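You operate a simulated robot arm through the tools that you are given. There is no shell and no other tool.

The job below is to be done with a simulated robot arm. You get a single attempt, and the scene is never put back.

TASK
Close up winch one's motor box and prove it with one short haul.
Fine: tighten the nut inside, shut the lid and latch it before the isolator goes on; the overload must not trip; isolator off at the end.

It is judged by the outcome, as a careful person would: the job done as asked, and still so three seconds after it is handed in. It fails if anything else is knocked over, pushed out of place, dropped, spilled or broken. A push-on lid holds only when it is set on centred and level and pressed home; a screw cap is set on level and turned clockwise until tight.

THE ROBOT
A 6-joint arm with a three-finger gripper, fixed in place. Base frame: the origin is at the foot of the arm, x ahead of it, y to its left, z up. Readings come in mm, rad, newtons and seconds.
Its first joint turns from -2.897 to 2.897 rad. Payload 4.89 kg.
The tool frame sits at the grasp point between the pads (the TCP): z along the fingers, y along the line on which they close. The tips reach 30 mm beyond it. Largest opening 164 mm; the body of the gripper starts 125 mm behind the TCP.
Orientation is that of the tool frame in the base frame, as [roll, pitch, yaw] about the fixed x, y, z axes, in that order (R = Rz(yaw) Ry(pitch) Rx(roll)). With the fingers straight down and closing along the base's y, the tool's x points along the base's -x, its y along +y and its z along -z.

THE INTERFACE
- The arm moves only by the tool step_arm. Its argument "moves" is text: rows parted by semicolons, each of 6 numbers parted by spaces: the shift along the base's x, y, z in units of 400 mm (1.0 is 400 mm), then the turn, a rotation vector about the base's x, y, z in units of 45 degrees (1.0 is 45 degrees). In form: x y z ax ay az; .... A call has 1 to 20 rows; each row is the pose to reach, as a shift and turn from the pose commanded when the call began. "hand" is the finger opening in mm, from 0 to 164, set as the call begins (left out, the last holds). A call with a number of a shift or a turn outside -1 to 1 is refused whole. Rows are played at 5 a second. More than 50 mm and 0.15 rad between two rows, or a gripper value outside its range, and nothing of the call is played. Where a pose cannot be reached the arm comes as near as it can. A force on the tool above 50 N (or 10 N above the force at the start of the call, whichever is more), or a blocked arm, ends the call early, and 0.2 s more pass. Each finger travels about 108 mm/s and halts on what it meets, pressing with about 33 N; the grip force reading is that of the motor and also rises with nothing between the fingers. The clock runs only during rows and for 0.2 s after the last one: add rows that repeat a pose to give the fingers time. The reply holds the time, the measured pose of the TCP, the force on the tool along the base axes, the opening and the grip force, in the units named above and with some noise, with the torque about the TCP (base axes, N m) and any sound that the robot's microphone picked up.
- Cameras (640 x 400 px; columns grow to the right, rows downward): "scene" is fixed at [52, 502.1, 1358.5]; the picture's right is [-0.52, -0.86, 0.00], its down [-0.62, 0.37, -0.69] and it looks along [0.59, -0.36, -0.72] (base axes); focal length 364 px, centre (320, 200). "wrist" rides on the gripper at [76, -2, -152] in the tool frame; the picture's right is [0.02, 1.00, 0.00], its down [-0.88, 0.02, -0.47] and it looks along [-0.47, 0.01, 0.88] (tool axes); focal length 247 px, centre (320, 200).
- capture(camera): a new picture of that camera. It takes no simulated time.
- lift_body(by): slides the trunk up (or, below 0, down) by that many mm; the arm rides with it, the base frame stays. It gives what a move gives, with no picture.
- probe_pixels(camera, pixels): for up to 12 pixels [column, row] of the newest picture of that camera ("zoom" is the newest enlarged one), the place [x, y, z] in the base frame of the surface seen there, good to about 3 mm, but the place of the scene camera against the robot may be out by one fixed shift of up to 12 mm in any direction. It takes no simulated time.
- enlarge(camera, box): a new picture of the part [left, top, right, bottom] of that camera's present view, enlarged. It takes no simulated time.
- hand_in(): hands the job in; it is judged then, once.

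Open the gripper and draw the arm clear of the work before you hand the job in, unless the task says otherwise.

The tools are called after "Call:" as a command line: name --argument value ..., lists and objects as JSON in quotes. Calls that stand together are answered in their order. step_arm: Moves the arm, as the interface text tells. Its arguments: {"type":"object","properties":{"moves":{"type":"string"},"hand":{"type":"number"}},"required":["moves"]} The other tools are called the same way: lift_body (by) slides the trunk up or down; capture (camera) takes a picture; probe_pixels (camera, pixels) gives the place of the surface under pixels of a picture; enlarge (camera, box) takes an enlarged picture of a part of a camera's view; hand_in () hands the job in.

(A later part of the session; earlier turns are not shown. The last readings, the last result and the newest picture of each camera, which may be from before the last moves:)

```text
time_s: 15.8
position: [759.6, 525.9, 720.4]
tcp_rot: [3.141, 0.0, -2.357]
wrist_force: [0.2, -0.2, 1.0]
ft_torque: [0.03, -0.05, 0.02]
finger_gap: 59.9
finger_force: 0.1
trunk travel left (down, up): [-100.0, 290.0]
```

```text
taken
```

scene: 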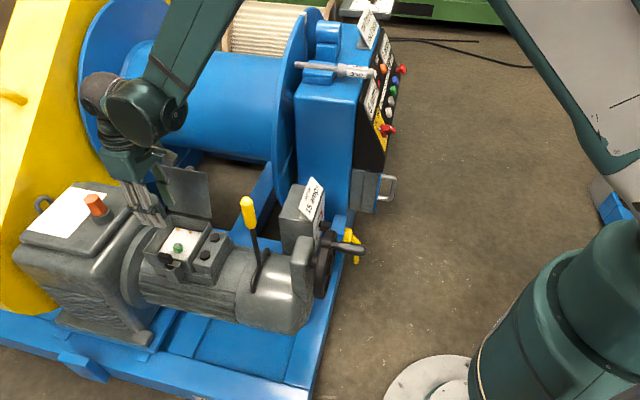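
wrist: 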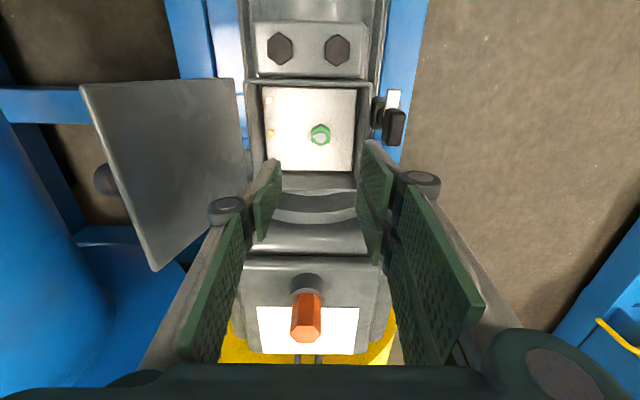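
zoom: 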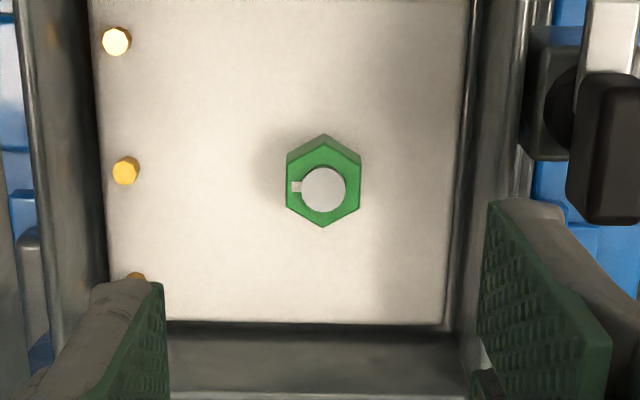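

The nut's flats already face the finger pads at this yaw (nut at zoom (323,186)). I probe the nut, floor, lid and latch for exact places.

Call:
probe_pixels --camera "zoom" --pixels '[[323, 187], [300, 200], [347, 200], [323, 218], [323, 150], [323, 136], [260, 250], [380, 250], [289, 190], [358, 190], [297, 187], [323, 240]]'

Call:
probe_pixels --camera "wrist" --pixels '[[84, 88], [232, 82], [244, 160], [156, 268], [160, 150], [395, 95], [393, 115], [395, 138], [378, 112], [105, 180], [258, 80], [366, 100]]'

Call:
enlarge --camera "wrist" --box '[355, 70, 435, 150]'

Call:
enlarge --camera "wrist" --box '[70, 60, 270, 280]'

Call:
enlarge --camera "scene" --box '[145, 235, 205, 275]'

```text
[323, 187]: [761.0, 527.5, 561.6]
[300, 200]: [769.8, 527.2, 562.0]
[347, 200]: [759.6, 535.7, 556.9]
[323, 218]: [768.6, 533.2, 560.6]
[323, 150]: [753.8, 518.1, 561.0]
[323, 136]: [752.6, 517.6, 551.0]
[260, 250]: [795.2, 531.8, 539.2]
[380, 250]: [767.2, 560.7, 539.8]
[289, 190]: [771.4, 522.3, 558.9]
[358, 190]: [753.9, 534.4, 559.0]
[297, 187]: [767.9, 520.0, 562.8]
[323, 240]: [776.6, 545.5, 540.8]
```

```text
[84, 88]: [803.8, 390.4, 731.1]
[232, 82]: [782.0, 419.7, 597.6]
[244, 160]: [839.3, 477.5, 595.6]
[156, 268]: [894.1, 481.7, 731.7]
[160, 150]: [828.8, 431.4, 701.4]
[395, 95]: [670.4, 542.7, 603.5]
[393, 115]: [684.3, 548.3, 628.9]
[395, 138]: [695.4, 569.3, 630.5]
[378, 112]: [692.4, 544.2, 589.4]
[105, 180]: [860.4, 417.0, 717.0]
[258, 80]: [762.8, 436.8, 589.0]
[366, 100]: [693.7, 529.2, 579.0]
```

```text
5.00 times, centred on (395, 110) of wrist
```

zoom: 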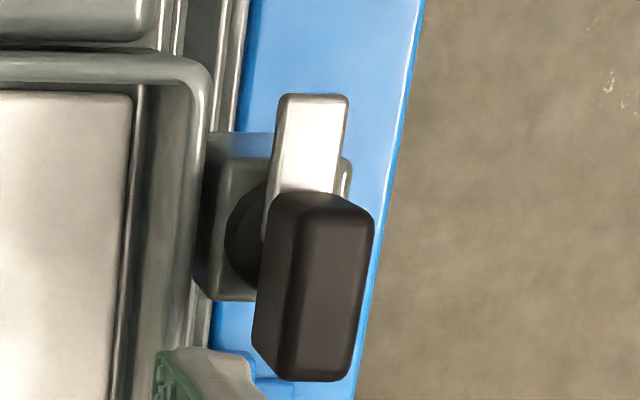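

```text
1.82 times, centred on (170, 170) of wrist
```

zoom: 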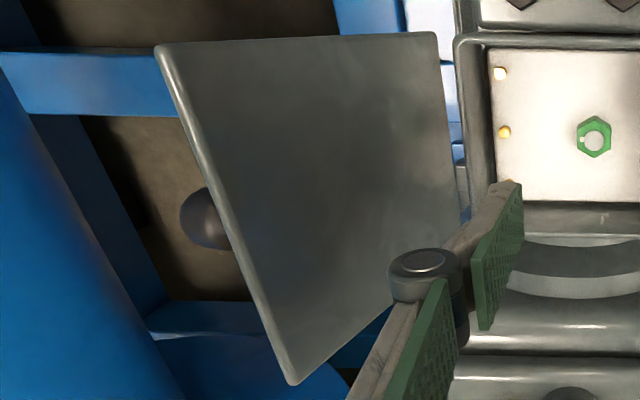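

```text
10.00 times, centred on (175, 255) of scene
```

zoom: 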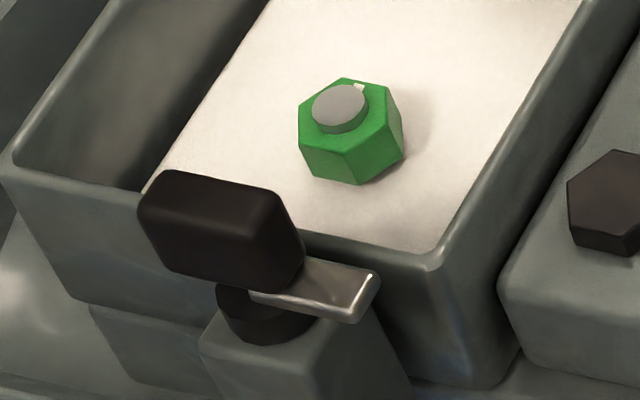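

Nut centre ≈(761,527), top z 561, floor 539.5; the TCP is right above it. I narrow to 44 mm and go down so the tips end about 3 mm above the floor.

Call:
step_arm --hand 44 --moves "0 0 0 0 0 0; 0 0 -0.08 0 0 0; 0 0 -0.16 0 0 0; 0 0 -0.22 0 0 0; 0 0 -0.28 0 0 0; 0 0 -0.32 0 0 0; 0 0 -0.35 0 0 0; 0 0 -0.3675 0 0 0; 0 0 -0.3675 0 0 0"

Call:
capture --camera "wrist"

Call:
capture --camera "scene"

```text
time_s: 17.8
position: [760.0, 526.9, 572.7]
tcp_rot: [3.14, 0.001, -2.358]
wrist_force: [0.5, -0.2, -0.1]
ft_torque: [-0.01, 0.0, -0.01]
finger_gap: 44.2
finger_force: 0.0
trunk travel left (down, up): [-100.0, 290.0]
```

```text
taken
```

wrist: 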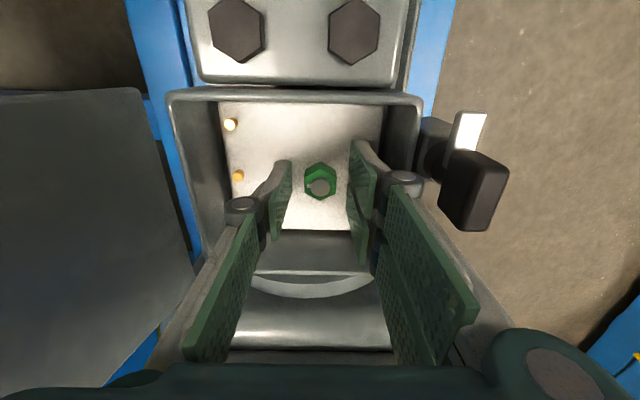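

```text
taken
```

scene: 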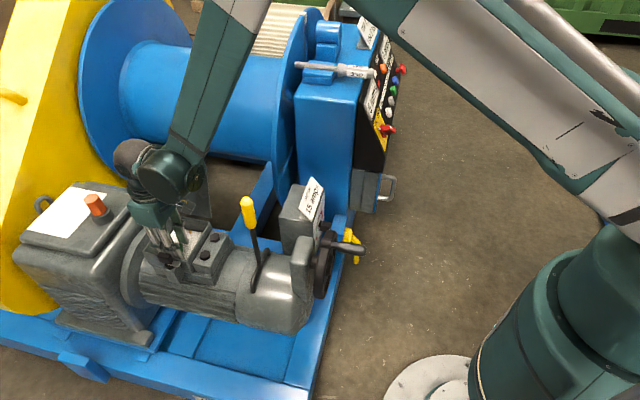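

The nut (320,183) sits centred between the pads. I close the fingers on it.

Call:
step_arm --hand 0 --moves "0 0 0 0 0 0; 0 0 0 0 0 0; 0 0 0 0 0 0; 0 0 0 0 0 0"

Call:
enlarge --camera "wrist" --box '[260, 130, 380, 240]'

```text
time_s: 18.8
position: [759.8, 526.6, 572.7]
tcp_rot: [-3.141, 0.0, -2.358]
wrist_force: [-4.4, 2.7, -1.4]
ft_torque: [0.09, 0.11, -0.01]
finger_gap: 23.4
finger_force: 44.9
trunk travel left (down, up): [-100.0, 290.0]
```

```text
3.64 times, centred on (320, 185) of wrist
```

zoom: 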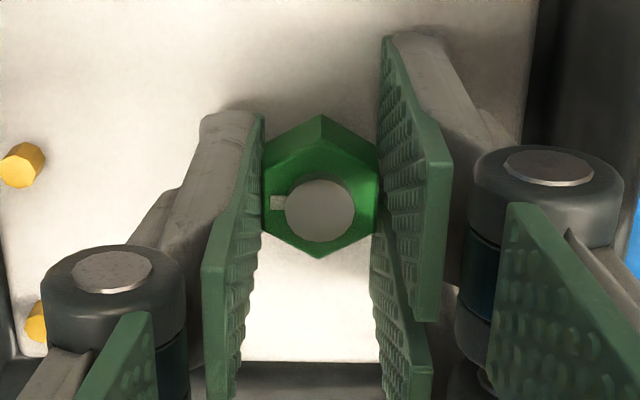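

Gripped at 23.4 mm. I turn clockwise seen from above (negative about z), 40° first, watching the torque.

Call:
step_arm --moves "0 0 0 0 0 -0.12; 0 0 0 0 0 -0.25; 0 0 0 0 0 -0.38; 0 0 0 0 0 -0.51; 0 0 0 0 0 -0.64; 0 0 0 0 0 -0.77; 0 0 0 0 0 -0.9; 0 0 0 0 0 -0.9"

Call:
enlarge --camera "wrist" --box '[260, 130, 380, 240]'

```text
time_s: 20.6
position: [759.2, 526.0, 572.8]
tcp_rot: [3.141, 0.001, -3.064]
wrist_force: [-0.3, 36.6, -1.4]
ft_torque: [1.01, -0.64, 0.01]
finger_gap: 23.8
finger_force: 45.7
trunk travel left (down, up): [-100.0, 290.0]
```

```text
3.64 times, centred on (320, 185) of wrist
```

zoom: 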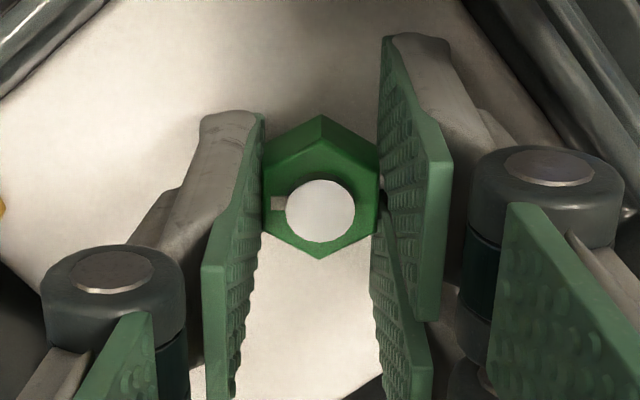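

The nut turns with the grip (mark stays with pads), axial torque ≈0, but a 36 N side force shows I'm slightly off its axis; I shift 1.5 mm in +y to relieve it.

Call:
step_arm --moves "0 0.002 0 0 0 0; 0 0.004 0 0 0 0; 0 0.004 0 0 0 0"

```text
time_s: 21.4
position: [759.7, 527.4, 572.5]
tcp_rot: [-3.141, -0.003, -3.064]
wrist_force: [-15.6, 18.6, -2.3]
ft_torque: [0.45, 0.3, 0.05]
finger_gap: 23.6
finger_force: 45.0
trunk travel left (down, up): [-100.0, 290.0]
```

Force halved; a further small shift (+1.5 y, −1 x) to centre.

Call:
step_arm --moves "-0.0012 0.002 0 0 0 0; -0.0025 0.004 0 0 0 0; -0.0025 0.004 0 0 0 0"

```text
time_s: 22.2
position: [759.5, 527.2, 572.9]
tcp_rot: [-3.139, -0.001, -3.064]
wrist_force: [-2.6, -6.1, -2.7]
ft_torque: [-0.25, 0.69, -0.02]
finger_gap: 23.6
finger_force: 45.0
trunk travel left (down, up): [-100.0, 290.0]
```

Side force is nearly gone. I keep turning clockwise another 45°.

Call:
step_arm --moves "0 0 0 0 0 -0.14; 0 0 0 0 0 -0.28; 0 0 0 0 0 -0.42; 0 0 0 0 0 -0.56; 0 0 0 0 0 -0.7; 0 0 0 0 0 -0.85; 0 0 0 0 0 -1; 0 0 0 0 0 -1"

Call:
enlarge --camera "wrist" --box '[200, 80, 440, 240]'

```text
time_s: 24.0
position: [758.1, 527.9, 572.1]
tcp_rot: [-3.141, 0.0, 2.434]
wrist_force: [20.0, -23.4, -4.2]
ft_torque: [-0.71, -0.7, 0.01]
finger_gap: 23.7
finger_force: 44.5
trunk travel left (down, up): [-100.0, 290.0]
```

```text
2.50 times, centred on (320, 160) of wrist
```

zoom: 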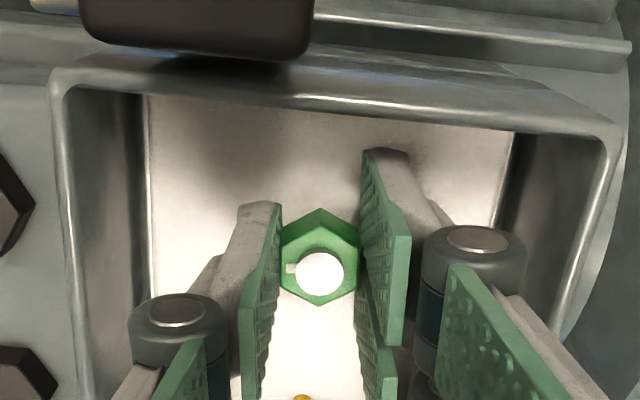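

No tightening torque yet; side force (20,−23) N, so I blend in a small shift (+1,−1 mm) and turn another 45°.

Call:
step_arm --moves "0.003 -0.003 0 0 0 0; 0.003 -0.003 0 0 0 -0.14; 0.003 -0.003 0 0 0 -0.28; 0.003 -0.003 0 0 0 -0.42; 0.003 -0.003 0 0 0 -0.56; 0.003 -0.003 0 0 0 -0.7; 0.003 -0.003 0 0 0 -0.85; 0.003 -0.003 0 0 0 -1; 0.003 -0.003 0 0 0 -1"

Call:
enlarge --camera "wrist" --box '[200, 80, 440, 240]'

Call:
capture --camera "scene"

```text
time_s: 26.0
position: [760.8, 528.3, 570.7]
tcp_rot: [3.141, 0.0, 1.651]
wrist_force: [26.3, 33.4, -3.4]
ft_torque: [0.93, -0.69, 0.02]
finger_gap: 23.8
finger_force: 44.8
trunk travel left (down, up): [-100.0, 290.0]
```

```text
2.50 times, centred on (320, 160) of wrist
```

zoom: 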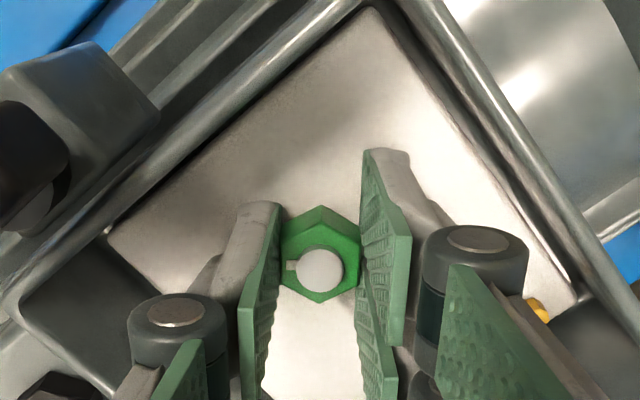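

```text
taken
```

scene: 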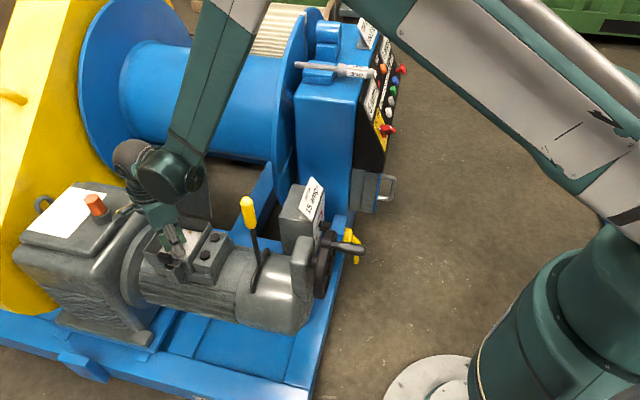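

130° turned, still no axial torque; side force again as the axis is slightly off. I open to relieve, raise 2 mm, shift (+1,+1) and regrip at this yaw.

Call:
step_arm --hand 36 --moves "0 0 0 0 0 0; 0 0 0.005 0 0 0; 0 0 0.005 0 0 0"

Call:
enlarge --camera "wrist" --box '[260, 130, 380, 240]'

```text
time_s: 26.8
position: [759.5, 526.6, 574.1]
tcp_rot: [3.14, 0.0, 1.648]
wrist_force: [-0.5, 0.1, -0.2]
ft_torque: [0.02, -0.01, 0.02]
finger_gap: 36.1
finger_force: 0.0
trunk travel left (down, up): [-100.0, 290.0]
```

```text
3.64 times, centred on (320, 185) of wrist
```

zoom: 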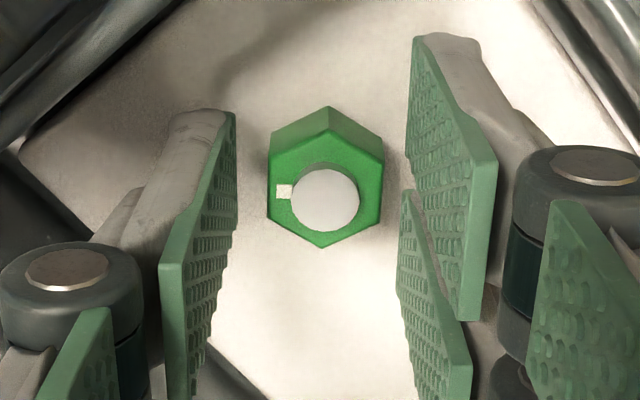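

The nut is about 2 mm off in +y from the TCP. I shift +2 y, +0.5 x, close again and turn on 45°.

Call:
step_arm --hand 0 --moves "0.0012 0.005 0 0 0 0; 0.0012 0.005 0 0 0 0; 0.0012 0.005 0 0 0 0; 0.0012 0.005 0 0 0 -0.14; 0.0012 0.005 0 0 0 -0.28; 0.0012 0.005 0 0 0 -0.42; 0.0012 0.005 0 0 0 -0.56; 0.0012 0.005 0 0 0 -0.7; 0.0012 0.005 0 0 0 -0.85; 0.0012 0.005 0 0 0 -1; 0.0012 0.005 0 0 0 -1"

Call:
enlarge --camera "wrist" --box '[260, 130, 380, 240]'

```text
time_s: 29.3
position: [760.9, 527.9, 575.3]
tcp_rot: [3.141, -0.001, 0.862]
wrist_force: [2.3, -5.0, -1.0]
ft_torque: [0.1, -0.1, 0.01]
finger_gap: 23.6
finger_force: 45.1
trunk travel left (down, up): [-100.0, 290.0]
stopped in row 11: the force on the tool passed its limit at 50 N (the readings are from after the stop); the commanded pose is now the measured one
```

```text
3.64 times, centred on (320, 185) of wrist
```

zoom: 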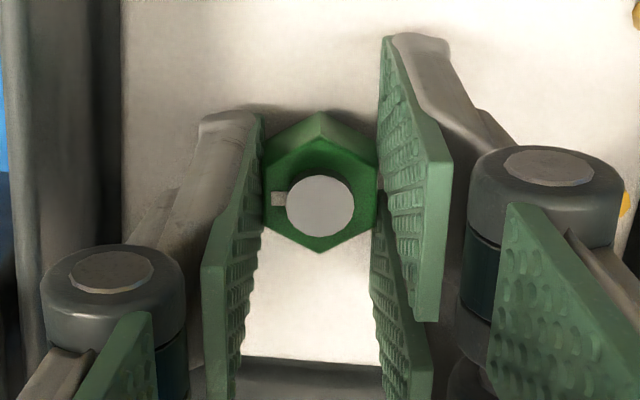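

It stopped at the end for side force, and now the pose is re-centred with almost no force; still no axial torque. I continue clockwise.

Call:
step_arm --moves "0 0 0 0 0 -0.14; 0 0 0 0 0 -0.28; 0 0 0 0 0 -0.42; 0 0 0 0 0 -0.56; 0 0 0 0 0 -0.7; 0 0 0 0 0 -0.85; 0 0 0 0 0 -1; 0 0 0 0 0 -1"

Call:
enlarge --camera "wrist" --box '[200, 80, 440, 240]'

```text
time_s: 31.1
position: [761.1, 528.2, 574.1]
tcp_rot: [-3.141, -0.001, 0.76]
wrist_force: [9.5, -6.6, -1.3]
ft_torque: [-0.18, -0.32, 0.47]
finger_gap: 23.8
finger_force: 45.3
out of reach, approached as far as the arm can: row 2, 3, 4, 5, 6, 7, 8
trunk travel left (down, up): [-100.0, 290.0]
```

```text
2.50 times, centred on (320, 160) of wrist
```

zoom: 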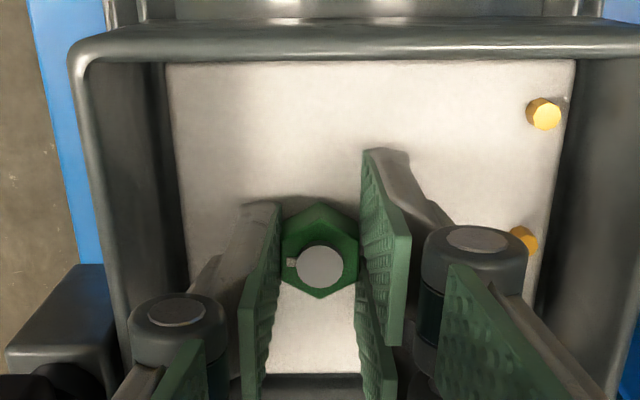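

The wrist is at its turning limit (yaw 0.76), and axial torque now reads 0.47 N·m, so the nut begins to bite. I open, lift 60 mm, turn back 180° and regrip.

Call:
step_arm --hand 38 --moves "0 0 0 0 0 0; 0 0 0 0 0 0; 0 0 0.05 0 0 0; 0 0 0.1 0 0 0; 0 0 0.16 0 0 0; 0 0 0.16 0 0 0"

Call:
enlarge --camera "wrist" --box '[240, 90, 400, 210]'

```text
time_s: 32.5
position: [759.8, 527.8, 637.6]
tcp_rot: [3.14, 0.0, 0.758]
wrist_force: [-0.5, 0.0, -0.4]
ft_torque: [-0.05, 0.03, -0.03]
finger_gap: 38.0
finger_force: 0.0
trunk travel left (down, up): [-100.0, 290.0]
```

```text
3.33 times, centred on (320, 150) of wrist
```

zoom: 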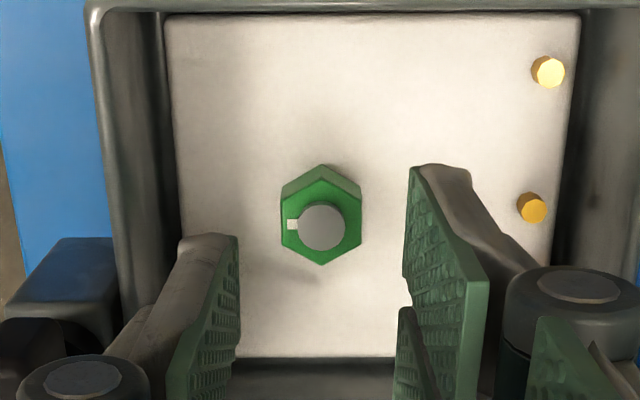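

I turn back 180° in four 45° calls at this height (clear of the rim).

Call:
step_arm --moves "0 0 0 0 0 0.17; 0 0 0 0 0 0.34; 0 0 0 0 0 0.51; 0 0 0 0 0 0.68; 0 0 0 0 0 0.85; 0 0 0 0 0 1"

Call:
step_arm --moves "0 0 0 0 0 0.17; 0 0 0 0 0 0.34; 0 0 0 0 0 0.51; 0 0 0 0 0 0.68; 0 0 0 0 0 0.85; 0 0 0 0 0 1"

Call:
step_arm --moves "0 0 0 0 0 0.17; 0 0 0 0 0 0.34; 0 0 0 0 0 0.51; 0 0 0 0 0 0.68; 0 0 0 0 0 0.85; 0 0 0 0 0 1"

Call:
step_arm --moves "0 0 0 0 0 0.17; 0 0 0 0 0 0.34; 0 0 0 0 0 0.51; 0 0 0 0 0 0.68; 0 0 0 0 0 0.85; 0 0 0 0 0 1; 0 0 0 0 0 1"

Call:
capture --camera "wrist"

Call:
enlarge --camera "wrist" --box '[240, 90, 400, 210]'

```text
time_s: 33.9
position: [760.4, 528.1, 638.1]
tcp_rot: [-3.141, 0.0, 1.546]
wrist_force: [0.3, -0.1, 0.4]
ft_torque: [-0.01, 0.02, 0.02]
finger_gap: 38.1
finger_force: 0.0
trunk travel left (down, up): [-100.0, 290.0]
```

```text
time_s: 35.3
position: [760.4, 527.1, 637.8]
tcp_rot: [3.141, -0.001, 2.331]
wrist_force: [-0.2, -0.6, 0.9]
ft_torque: [0.0, 0.02, -0.03]
finger_gap: 38.1
finger_force: 0.2
trunk travel left (down, up): [-100.0, 290.0]
```

```text
time_s: 36.7
position: [761.8, 528.3, 639.1]
tcp_rot: [-3.141, 0.001, 3.116]
wrist_force: [1.0, -0.4, -0.1]
ft_torque: [0.01, -0.03, 0.03]
finger_gap: 38.3
finger_force: 0.1
trunk travel left (down, up): [-100.0, 290.0]
```

```text
time_s: 38.3
position: [761.9, 527.1, 639.6]
tcp_rot: [3.141, 0.0, -2.382]
wrist_force: [-0.3, -0.1, -1.0]
ft_torque: [-0.04, -0.03, 0.03]
finger_gap: 38.0
finger_force: 0.0
trunk travel left (down, up): [-100.0, 290.0]
```

```text
taken
```

wrist: 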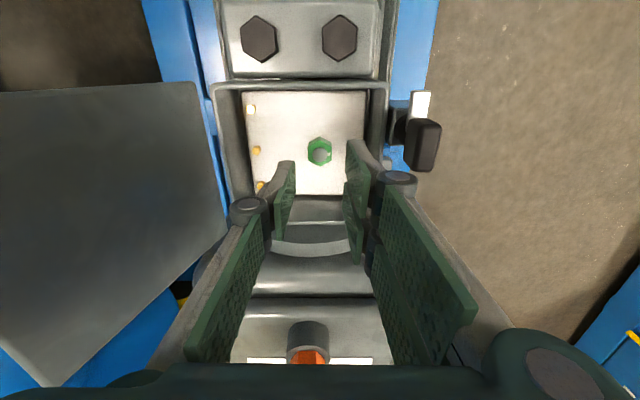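

```text
3.33 times, centred on (320, 150) of wrist
```

zoom: 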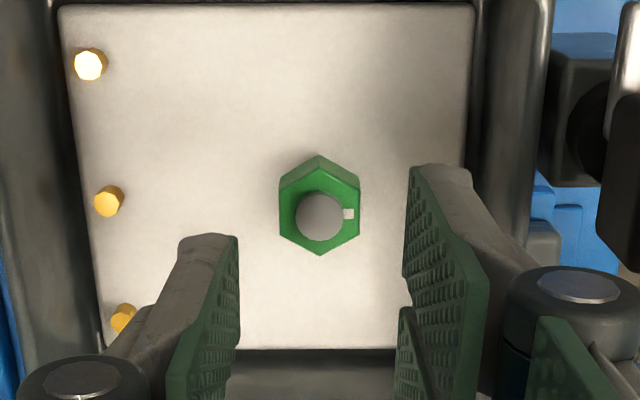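

Mark is now on the right: the nut has turned 180°. I lower 64 mm, grip and keep turning.

Call:
step_arm --moves "0 0 -0.05 0 0 0; 0 0 -0.1 0 0 0; 0 0 -0.14 0 0 0; 0 0 -0.16 0 0 0; 0 0 -0.16 0 0 0"

Call:
step_arm --hand 0 --moves "0 0 0 0 0 0; 0 0 0 0 0 0; 0 0 0 0 0 0; 0 0 0 0 0 -0.12; 0 0 0 0 0 -0.25; 0 0 0 0 0 -0.38; 0 0 0 0 0 -0.5; 0 0 0 0 0 -0.5"

Call:
enlarge --camera "wrist" --box '[240, 110, 400, 230]'

```text
time_s: 39.5
position: [760.8, 527.7, 575.8]
tcp_rot: [-3.141, -0.001, -2.385]
wrist_force: [0.3, -0.5, 0.1]
ft_torque: [-0.01, 0.0, 0.03]
finger_gap: 38.0
finger_force: 0.0
trunk travel left (down, up): [-100.0, 290.0]
```

```text
time_s: 41.3
position: [760.3, 526.8, 574.9]
tcp_rot: [-3.14, -0.001, -2.781]
wrist_force: [16.1, -31.4, -1.1]
ft_torque: [-0.99, -0.35, 0.44]
finger_gap: 24.6
finger_force: 45.0
trunk travel left (down, up): [-100.0, 290.0]
```

```text
3.33 times, centred on (320, 170) of wrist
```

zoom: 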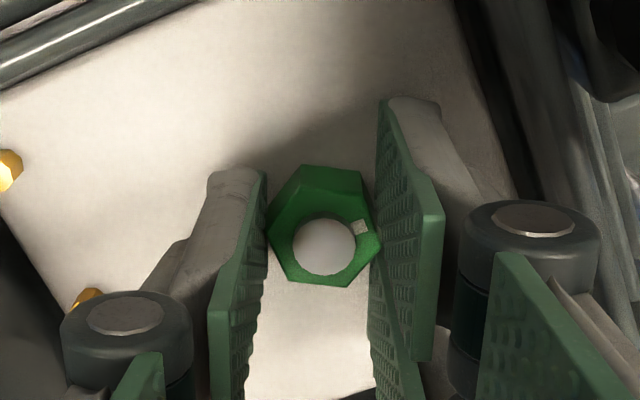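

The pads turned 22° but the nut only about 5°, with 0.44 N·m: it is seating. I open and lift to check the nut's position.

Call:
step_arm --hand 38 --moves "0 0 0 0 0 0; 0 0 0 0 0 0; 0 0 0.05 0 0 0.15; 0 0 0.1 0 0 0.3; 0 0 0.16 0 0 0.5; 0 0 0.16 0 0 0.5"

Call:
capture --camera "wrist"

Call:
enlarge --camera "wrist" --box '[240, 90, 400, 210]'

Call:
probe_pixels --camera "zoom" --pixels '[[320, 217], [290, 220], [350, 225], [335, 185], [330, 245], [260, 260], [380, 260]]'

```text
refused: row 5 steps farther than a row can; nothing moved
```

```text
taken
```

wrist: 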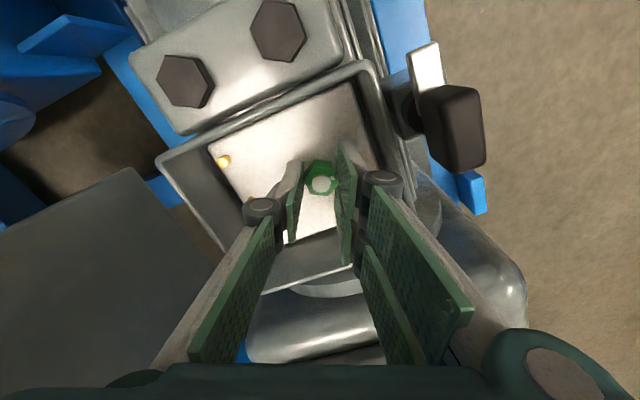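

```text
3.33 times, centred on (320, 150) of wrist
```

zoom: 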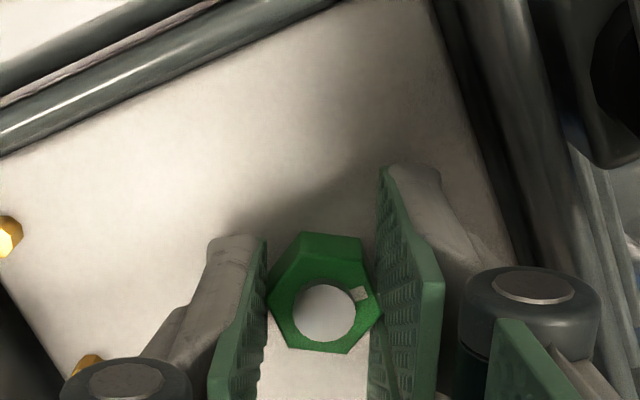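

```text
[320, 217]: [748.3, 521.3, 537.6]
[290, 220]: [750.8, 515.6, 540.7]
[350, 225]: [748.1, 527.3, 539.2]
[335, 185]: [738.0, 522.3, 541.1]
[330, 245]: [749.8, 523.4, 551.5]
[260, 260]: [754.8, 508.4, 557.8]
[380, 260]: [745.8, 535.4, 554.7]
```

Turn per row was too big; I repeat with smaller turn steps.

Call:
step_arm --hand 38 --moves "0 0 0 0 0 0; 0 0 0 0 0 0; 0 0 0.05 0 0 0.13; 0 0 0.1 0 0 0.26; 0 0 0.16 0 0 0.39; 0 0 0.16 0 0 0.5; 0 0 0.16 0 0 0.5"

Call:
capture --camera "wrist"

Call:
enlarge --camera "wrist" --box '[240, 90, 400, 210]'

Call:
probe_pixels --camera "zoom" --pixels '[[320, 217], [290, 220], [350, 225], [335, 185], [330, 245], [260, 260], [380, 260]]'

```text
time_s: 42.9
position: [760.0, 526.9, 638.5]
tcp_rot: [3.141, 0.003, -2.386]
wrist_force: [0.4, -0.2, 0.2]
ft_torque: [-0.04, 0.0, -0.01]
finger_gap: 38.1
finger_force: 0.1
trunk travel left (down, up): [-100.0, 290.0]
```

```text
taken
```

wrist: 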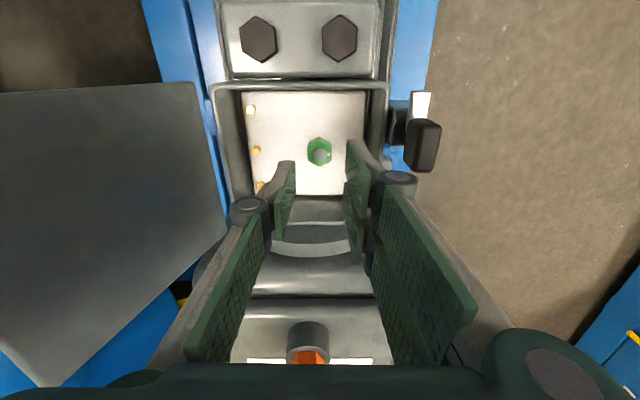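

```text
3.33 times, centred on (320, 150) of wrist
```

zoom: 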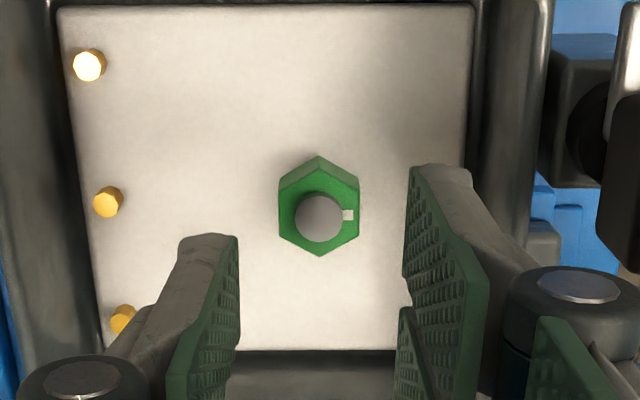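

```text
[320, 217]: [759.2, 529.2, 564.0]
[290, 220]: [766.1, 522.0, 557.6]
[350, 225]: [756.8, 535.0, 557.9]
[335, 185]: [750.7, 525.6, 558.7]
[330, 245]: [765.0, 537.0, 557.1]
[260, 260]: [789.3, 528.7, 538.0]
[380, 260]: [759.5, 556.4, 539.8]
```

The nut is at the same angle, its top now z≈557.6 (was 561): it has run down and stops turning. One last tug to make sure it's tight.

Call:
step_arm --moves "0 0 -0.05 0 0 0; 0 0 -0.1 0 0 0; 0 0 -0.14 0 0 0; 0 0 -0.164 0 0 0; 0 0 -0.164 0 0 0"

Call:
step_arm --hand 0 --moves "0 0 0 0 0 0; 0 0 0 0 0 0; 0 0 0 0 0 0; 0 0 0 0 0 -0.08; 0 0 0 0 0 -0.16; 0 0 0 0 0 -0.24; 0 0 0 0 0 -0.24; 0 0 0 0 0 -0.24"

Call:
enlarge --camera "wrist" --box '[240, 110, 400, 230]'

```text
time_s: 44.1
position: [760.5, 528.5, 572.9]
tcp_rot: [-3.141, -0.001, -2.384]
wrist_force: [-0.2, -0.1, 0.4]
ft_torque: [0.0, -0.01, 0.0]
finger_gap: 38.3
finger_force: 0.1
trunk travel left (down, up): [-100.0, 290.0]
```

```text
time_s: 45.9
position: [761.6, 527.7, 572.0]
tcp_rot: [-3.14, -0.001, -2.574]
wrist_force: [21.9, -10.6, -2.3]
ft_torque: [-0.33, -0.74, 0.38]
finger_gap: 24.5
finger_force: 44.8
trunk travel left (down, up): [-100.0, 290.0]
```

```text
3.33 times, centred on (320, 170) of wrist
```

zoom: 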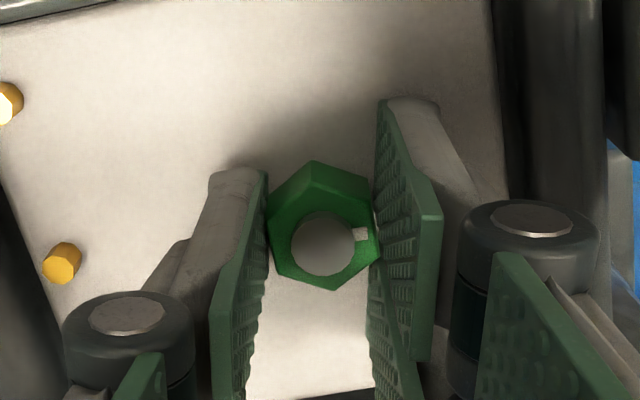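

The pads just slip round the firm nut: it is tight. I release and lift straight up out of the box.

Call:
step_arm --hand 40 --moves "0 0 0 0 0 0; 0 0 0 0 0 0; 0 0 0.08 0 0 0.12; 0 0 0.18 0 0 0.24; 0 0 0.29 0 0 0.24; 0 0 0.4 0 0 0.24; 0 0 0.51 0 0 0.24; 0 0 0.62 0 0 0.24; 0 0 0.73 0 0 0.24; 0 0 0.73 0 0 0.24"

Call:
capture --camera "wrist"

Call:
capture --camera "scene"

Call:
probe_pixels --camera "scene" --pixels '[[160, 100], [220, 100], [200, 150], [260, 150], [130, 160], [100, 120], [290, 110], [150, 60], [280, 180], [240, 60], [300, 20], [118, 10]]'

```text
time_s: 48.1
position: [759.0, 527.7, 864.8]
tcp_rot: [-3.141, 0.001, -2.385]
wrist_force: [-1.0, -0.2, -0.8]
ft_torque: [0.01, 0.02, 0.03]
finger_gap: 40.1
finger_force: 0.0
trunk travel left (down, up): [-100.0, 290.0]
```

```text
taken
```

wrist: 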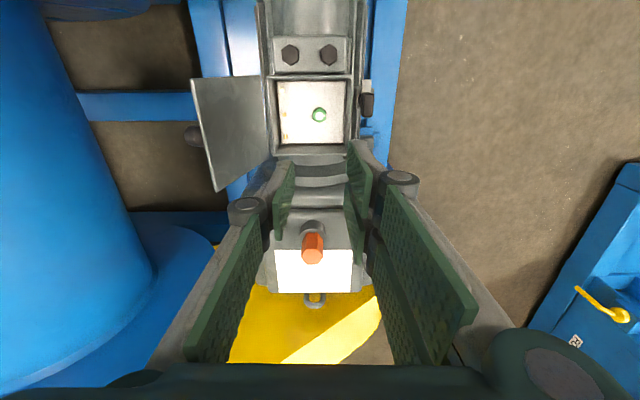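

```text
taken
```

scene: 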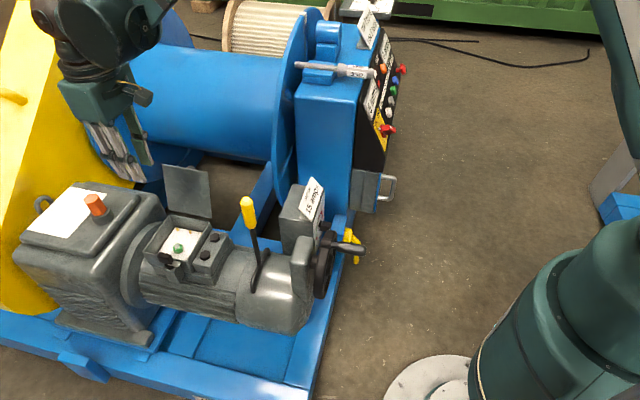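

```text
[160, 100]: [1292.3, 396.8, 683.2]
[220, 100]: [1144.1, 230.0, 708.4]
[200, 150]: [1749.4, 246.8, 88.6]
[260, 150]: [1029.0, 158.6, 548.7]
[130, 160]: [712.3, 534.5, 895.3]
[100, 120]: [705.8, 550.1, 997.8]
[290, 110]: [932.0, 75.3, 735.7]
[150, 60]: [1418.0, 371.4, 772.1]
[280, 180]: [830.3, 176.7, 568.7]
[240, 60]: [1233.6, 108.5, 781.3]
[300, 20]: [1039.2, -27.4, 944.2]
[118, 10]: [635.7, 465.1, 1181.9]
```

The drum is ~350 mm behind the lid, so there is room. I close the fingers and go down behind the lid's upper part on the handwheel side, off the ball knob (about (840,395)).

Call:
step_arm --hand 0 --moves "0.05 -0.083 0 0 0 0; 0.1 -0.166 0 0 0 0; 0.15 -0.25 0 0 0 0; 0.201 -0.3325 0 0 0 0; 0.201 -0.3325 -0.1 0 0 0; 0.201 -0.3325 -0.2 0 0 0; 0.201 -0.3325 -0.26 0 0 0; 0.201 -0.3325 -0.26 0 0 0"

Call:
capture --camera "wrist"

Call:
capture --camera "scene"

```text
time_s: 49.9
position: [841.7, 395.5, 759.8]
tcp_rot: [3.14, 0.0, -2.384]
wrist_force: [-0.4, 0.3, 0.4]
ft_torque: [0.0, 0.01, 0.01]
finger_gap: 0.0
finger_force: 33.1
trunk travel left (down, up): [-100.0, 290.0]
```

```text
taken
```

wrist: 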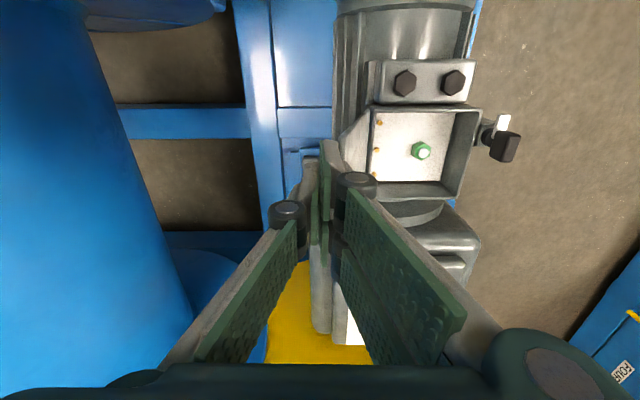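

```text
taken
```

scene: 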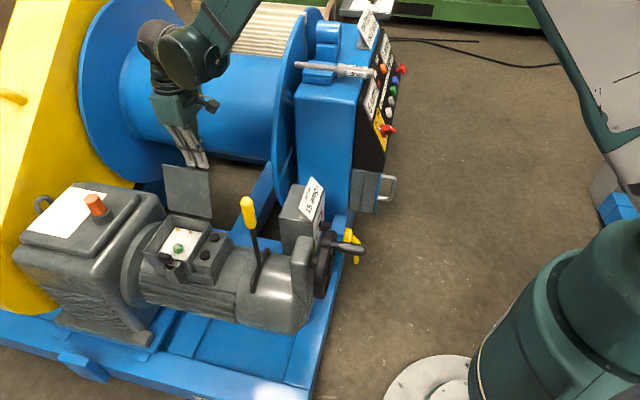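

The fingers are behind the lid near its top. I lower 22 mm and pull the lid up and over along its arc, to about 30° past vertical.

Call:
step_arm --moves "0 0 -0.03 0 0 0; 0 0 -0.055 0 0 0; -0.0265 0.0265 -0.0625 0 0 0; -0.053 0.053 -0.055 0 0 0; -0.0813 0.0813 -0.05 0 0 0; -0.1078 0.1078 -0.05 0 0 0; -0.1343 0.1343 -0.0575 0 0 0; -0.1608 0.1608 -0.069 0 0 0; -0.1838 0.1838 -0.083 0 0 0"

Call:
capture --camera "wrist"

Call:
capture --camera "scene"

```text
time_s: 50.6
position: [840.7, 394.6, 741.1]
tcp_rot: [-3.139, 0.005, -2.386]
wrist_force: [-0.6, -15.3, 28.7]
ft_torque: [0.48, 0.13, 1.9]
finger_gap: 0.1
finger_force: 32.8
trunk travel left (down, up): [-100.0, 290.0]
stopped in row 3: the force on the tool passed its limit at 72 N (the readings are from after the stop); the commanded pose is now the measured one
```

```text
taken
```

wrist: 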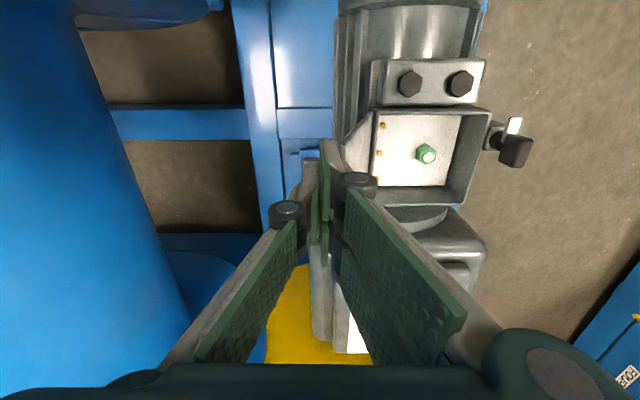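

```text
taken
```

scene: 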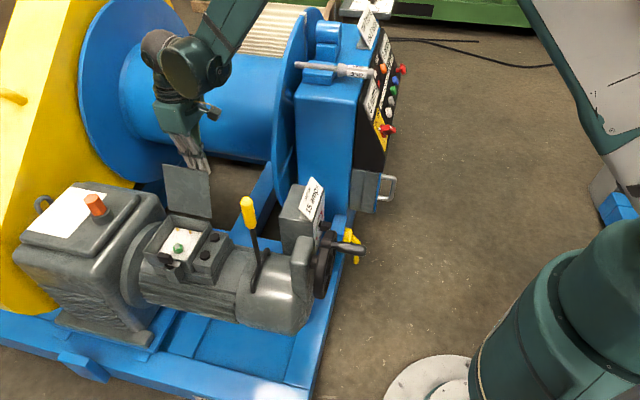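

It stopped with an upward contact force before the planned depth; I look closely at where the tips are against the lid edge.

Call:
enlarge --camera "scene" --box '[140, 130, 240, 230]'

Call:
enlarge --camera "wrist" --box '[260, 120, 400, 260]'

Call:
probe_pixels --camera "scene" --pixels '[[165, 168], [186, 172], [206, 174], [200, 165], [190, 163], [210, 200]]'

```text
4.00 times, centred on (190, 180) of scene
```

zoom: 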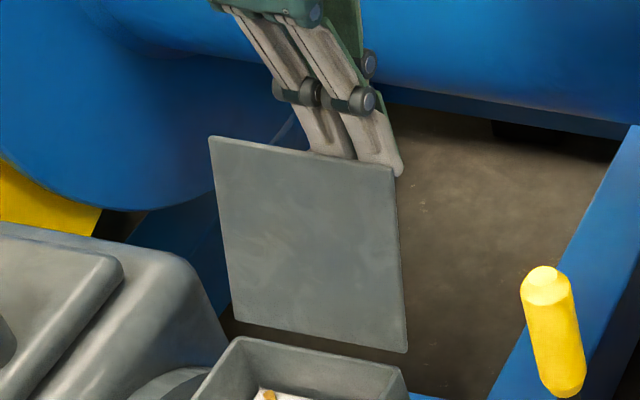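

```text
2.86 times, centred on (330, 190) of wrist
```

zoom: 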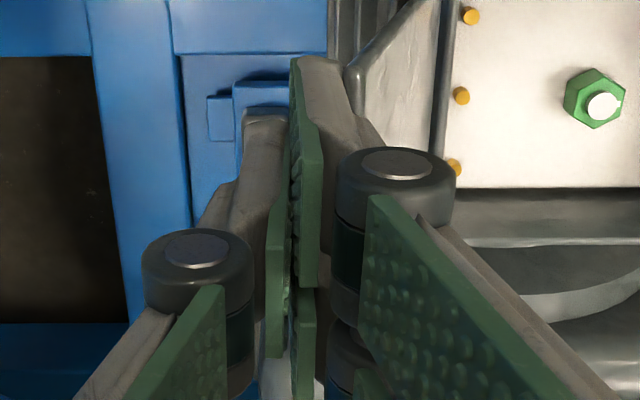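

```text
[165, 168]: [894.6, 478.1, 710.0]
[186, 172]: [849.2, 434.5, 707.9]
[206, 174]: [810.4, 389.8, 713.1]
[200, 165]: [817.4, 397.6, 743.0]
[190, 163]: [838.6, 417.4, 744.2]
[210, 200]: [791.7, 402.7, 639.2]
```

I back off upward and further behind the lid to see its back face and knob with the wrist camera.

Call:
step_arm --moves "0 0 0.05 0 0 0; 0 0 0.12 0 0 0; 0.05 -0.05 0.15 0 0 0; 0.11 -0.11 0.15 0 0 0; 0.16 -0.16 0.15 0 0 0; 0.16 -0.16 0.15 0 0 0"

Call:
capture --camera "wrist"

Call:
enlarge --camera "wrist" --box '[330, 90, 470, 230]'

Call:
enlarge --camera "scene" --box '[140, 130, 240, 230]'

```text
time_s: 52.0
position: [905.9, 331.2, 798.9]
tcp_rot: [-3.138, 0.001, -2.386]
wrist_force: [-0.9, 0.2, 0.1]
ft_torque: [-0.07, -0.06, -0.01]
finger_gap: 0.0
finger_force: 33.0
trunk travel left (down, up): [-100.0, 290.0]
```

```text
taken
```

wrist: 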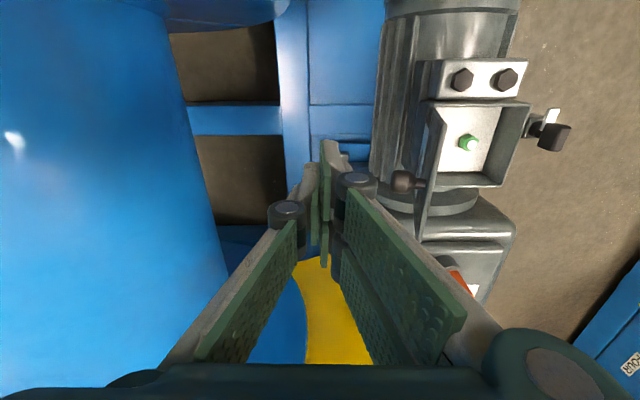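

```text
2.86 times, centred on (400, 160) of wrist
```

zoom: 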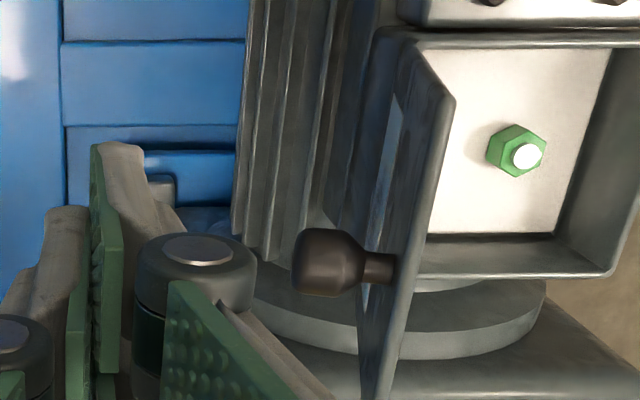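

```text
4.00 times, centred on (190, 180) of scene
```

zoom: 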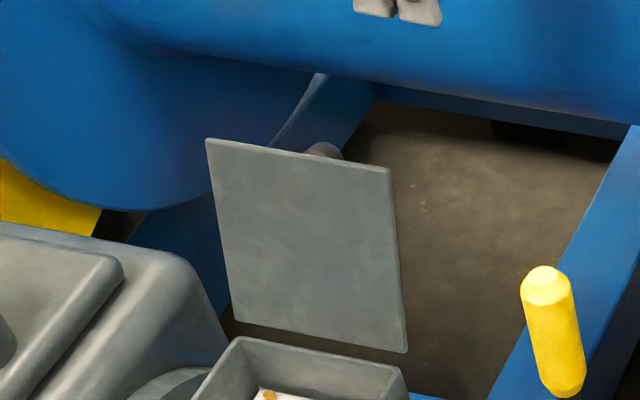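

The knob is a ball on a stem at the lid's back near the top centre. I probe lid edge and ball.

Call:
probe_pixels --camera "zoom" --pixels '[[330, 262], [300, 262], [355, 262], [330, 235], [330, 290], [382, 265], [450, 100], [425, 220], [395, 350], [385, 270], [400, 60], [345, 330]]'

```text
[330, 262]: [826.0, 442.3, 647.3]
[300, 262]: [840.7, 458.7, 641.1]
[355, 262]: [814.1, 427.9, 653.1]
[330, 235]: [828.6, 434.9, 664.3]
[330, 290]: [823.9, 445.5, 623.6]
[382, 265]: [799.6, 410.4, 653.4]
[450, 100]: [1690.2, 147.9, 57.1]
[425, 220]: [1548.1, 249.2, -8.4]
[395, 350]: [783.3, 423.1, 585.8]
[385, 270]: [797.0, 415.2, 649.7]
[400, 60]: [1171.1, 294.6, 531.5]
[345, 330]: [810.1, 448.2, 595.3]
```

That probed the scene zoom; I redo it on the wrist picture directly (ball at (403,181), lid edge x≈425).

Call:
enlarge --camera "wrist" --box '[330, 90, 470, 230]'

Call:
probe_pixels --camera "zoom" --pixels '[[330, 262], [300, 262], [355, 262], [330, 235], [330, 290], [382, 268], [447, 102], [425, 200], [390, 350], [375, 200], [383, 130], [365, 180]]'

```text
2.86 times, centred on (400, 160) of wrist
```

zoom: 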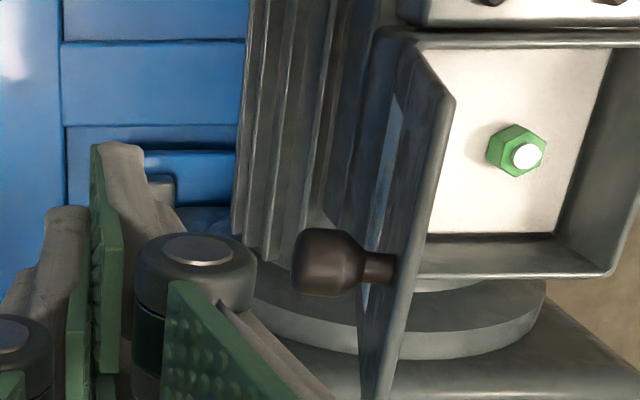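

```text
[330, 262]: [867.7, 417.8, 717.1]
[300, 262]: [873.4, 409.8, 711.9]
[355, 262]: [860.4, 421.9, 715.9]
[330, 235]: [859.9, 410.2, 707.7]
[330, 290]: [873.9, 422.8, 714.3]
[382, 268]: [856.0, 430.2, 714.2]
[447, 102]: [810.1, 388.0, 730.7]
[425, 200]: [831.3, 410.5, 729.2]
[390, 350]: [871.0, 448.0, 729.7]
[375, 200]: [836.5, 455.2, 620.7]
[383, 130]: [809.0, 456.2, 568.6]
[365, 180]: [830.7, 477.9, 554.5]
```

Lid back edge is at about 8 mm from where the fingers were, so it was most likely the lid met too fast. I go back behind it and push slowly, 2 mm a row.

Call:
step_arm --moves "-0.05 0.05 0 0 0 0; -0.11 0.11 0 0 0 0; -0.163 0.16 0 0 0 0; -0.163 0.16 -0.06 0 0 0; -0.163 0.16 -0.12 0 0 0; -0.163 0.16 -0.16 0 0 0; -0.163 0.16 -0.16 0 0 0"

Call:
step_arm --moves "-0.004 0.004 0 0 0 0; -0.008 0.008 0 0 0 0; -0.012 0.012 0 0 0 0; -0.016 0.016 0 0 0 0; -0.02 0.02 0 0 0 0; -0.024 0.024 0 0 0 0; -0.028 0.028 0 0 0 0; -0.032 0.032 0 0 0 0"

Call:
capture --camera "scene"

Call:
enlarge --camera "scene" --box '[140, 130, 240, 230]'

```text
time_s: 53.4
position: [841.2, 395.6, 741.2]
tcp_rot: [-3.135, 0.005, -2.387]
wrist_force: [-1.3, -14.9, 28.1]
ft_torque: [0.46, -0.02, 1.89]
finger_gap: 0.0
finger_force: 32.9
trunk travel left (down, up): [-100.0, 290.0]
stopped in row 7: the force on the tool passed its limit at 62 N (the readings are from after the stop); the commanded pose is now the measured one
```

```text
time_s: 54.0
position: [840.7, 395.2, 741.3]
tcp_rot: [-3.135, 0.004, -2.386]
wrist_force: [-0.9, -14.7, 28.5]
ft_torque: [0.54, -0.05, 1.82]
finger_gap: 0.1
finger_force: 33.1
trunk travel left (down, up): [-100.0, 290.0]
stopped in row 2: the force on the tool passed its limit at 52 N (the readings are from after the stop); the commanded pose is now the measured one
```

```text
taken
```

scene: 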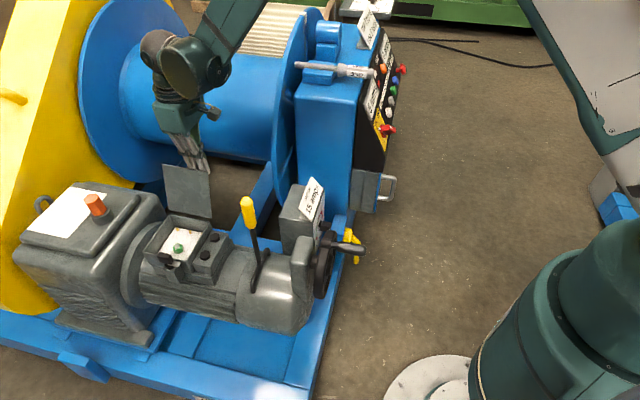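

```text
4.00 times, centred on (190, 180) of scene
```

zoom: 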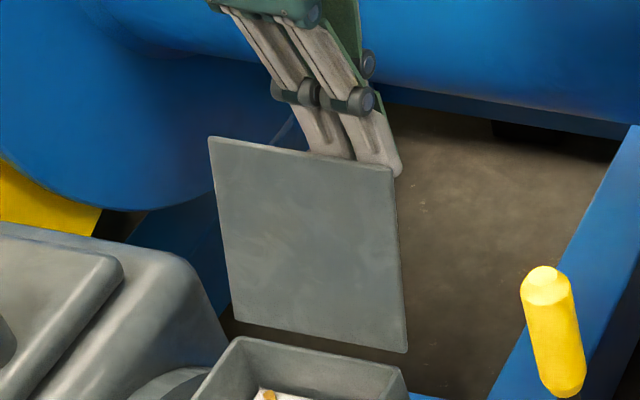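

The force appears just from going down (tips at z≈711), so some part of the gripper rests on something. I probe gripper and lid points in a new wrist picture.

Call:
capture --camera "wrist"

Call:
enlarge --camera "wrist" --box '[260, 120, 400, 260]'

Call:
probe_pixels --camera "zoom" --pixels '[[398, 165], [430, 185], [345, 200], [312, 65], [340, 100], [303, 70], [245, 130], [265, 125], [372, 70], [400, 120], [370, 140], [195, 250]]'

```text
taken
```

wrist: 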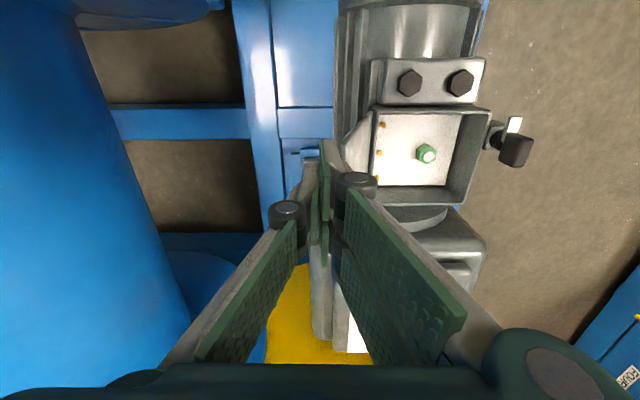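

```text
2.86 times, centred on (330, 190) of wrist
```

zoom: 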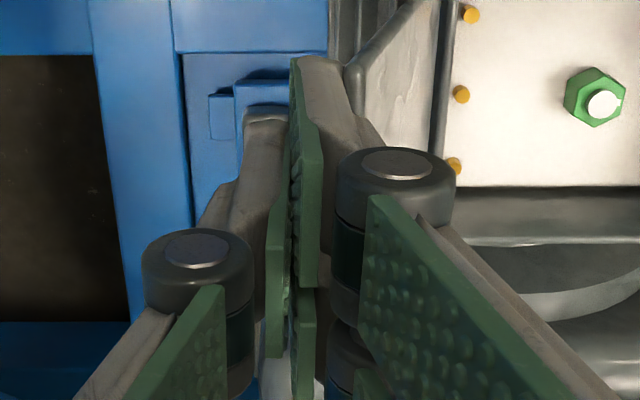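

```text
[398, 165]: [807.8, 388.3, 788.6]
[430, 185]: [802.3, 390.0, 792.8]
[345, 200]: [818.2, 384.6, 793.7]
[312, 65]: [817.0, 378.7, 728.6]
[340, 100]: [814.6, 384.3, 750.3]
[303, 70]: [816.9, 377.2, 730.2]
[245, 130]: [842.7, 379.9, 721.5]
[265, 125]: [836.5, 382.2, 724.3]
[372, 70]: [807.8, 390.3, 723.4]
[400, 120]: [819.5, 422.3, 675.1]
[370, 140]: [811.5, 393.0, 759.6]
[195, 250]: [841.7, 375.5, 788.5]
```

The hand really has two fingers on the lid side, spanning about ±29 mm, so one landed on the ball knob. I lift, shift 15 mm further toward the handwheel side and lower again.

Call:
step_arm --moves "0.008 -0.008 0.03 0 0 0; 0.008 -0.008 0.06 0 0 0; -0.02 -0.036 0.06 0 0 0; -0.02 -0.036 0.03 0 0 0; -0.02 -0.036 0 0 0 0; -0.02 -0.036 -0.015 0 0 0; -0.02 -0.036 -0.015 0 0 0"

Call:
enlarge --camera "scene" --box '[140, 130, 240, 230]'

```text
time_s: 55.6
position: [833.9, 384.1, 732.8]
tcp_rot: [-3.135, 0.003, -2.387]
wrist_force: [0.3, -1.2, 0.6]
ft_torque: [0.04, -0.01, 0.06]
finger_gap: 0.2
finger_force: 32.8
trunk travel left (down, up): [-100.0, 290.0]
```

```text
4.00 times, centred on (190, 180) of scene
```

zoom: 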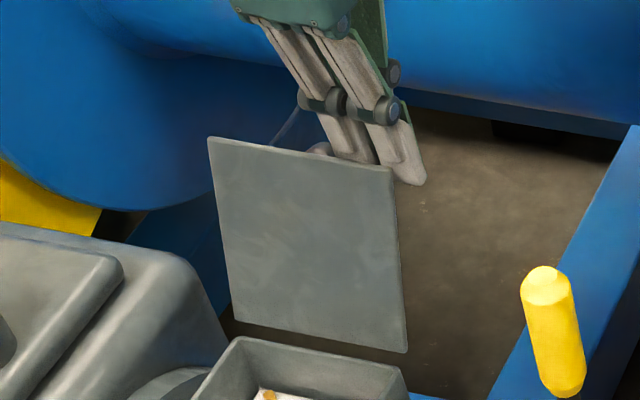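

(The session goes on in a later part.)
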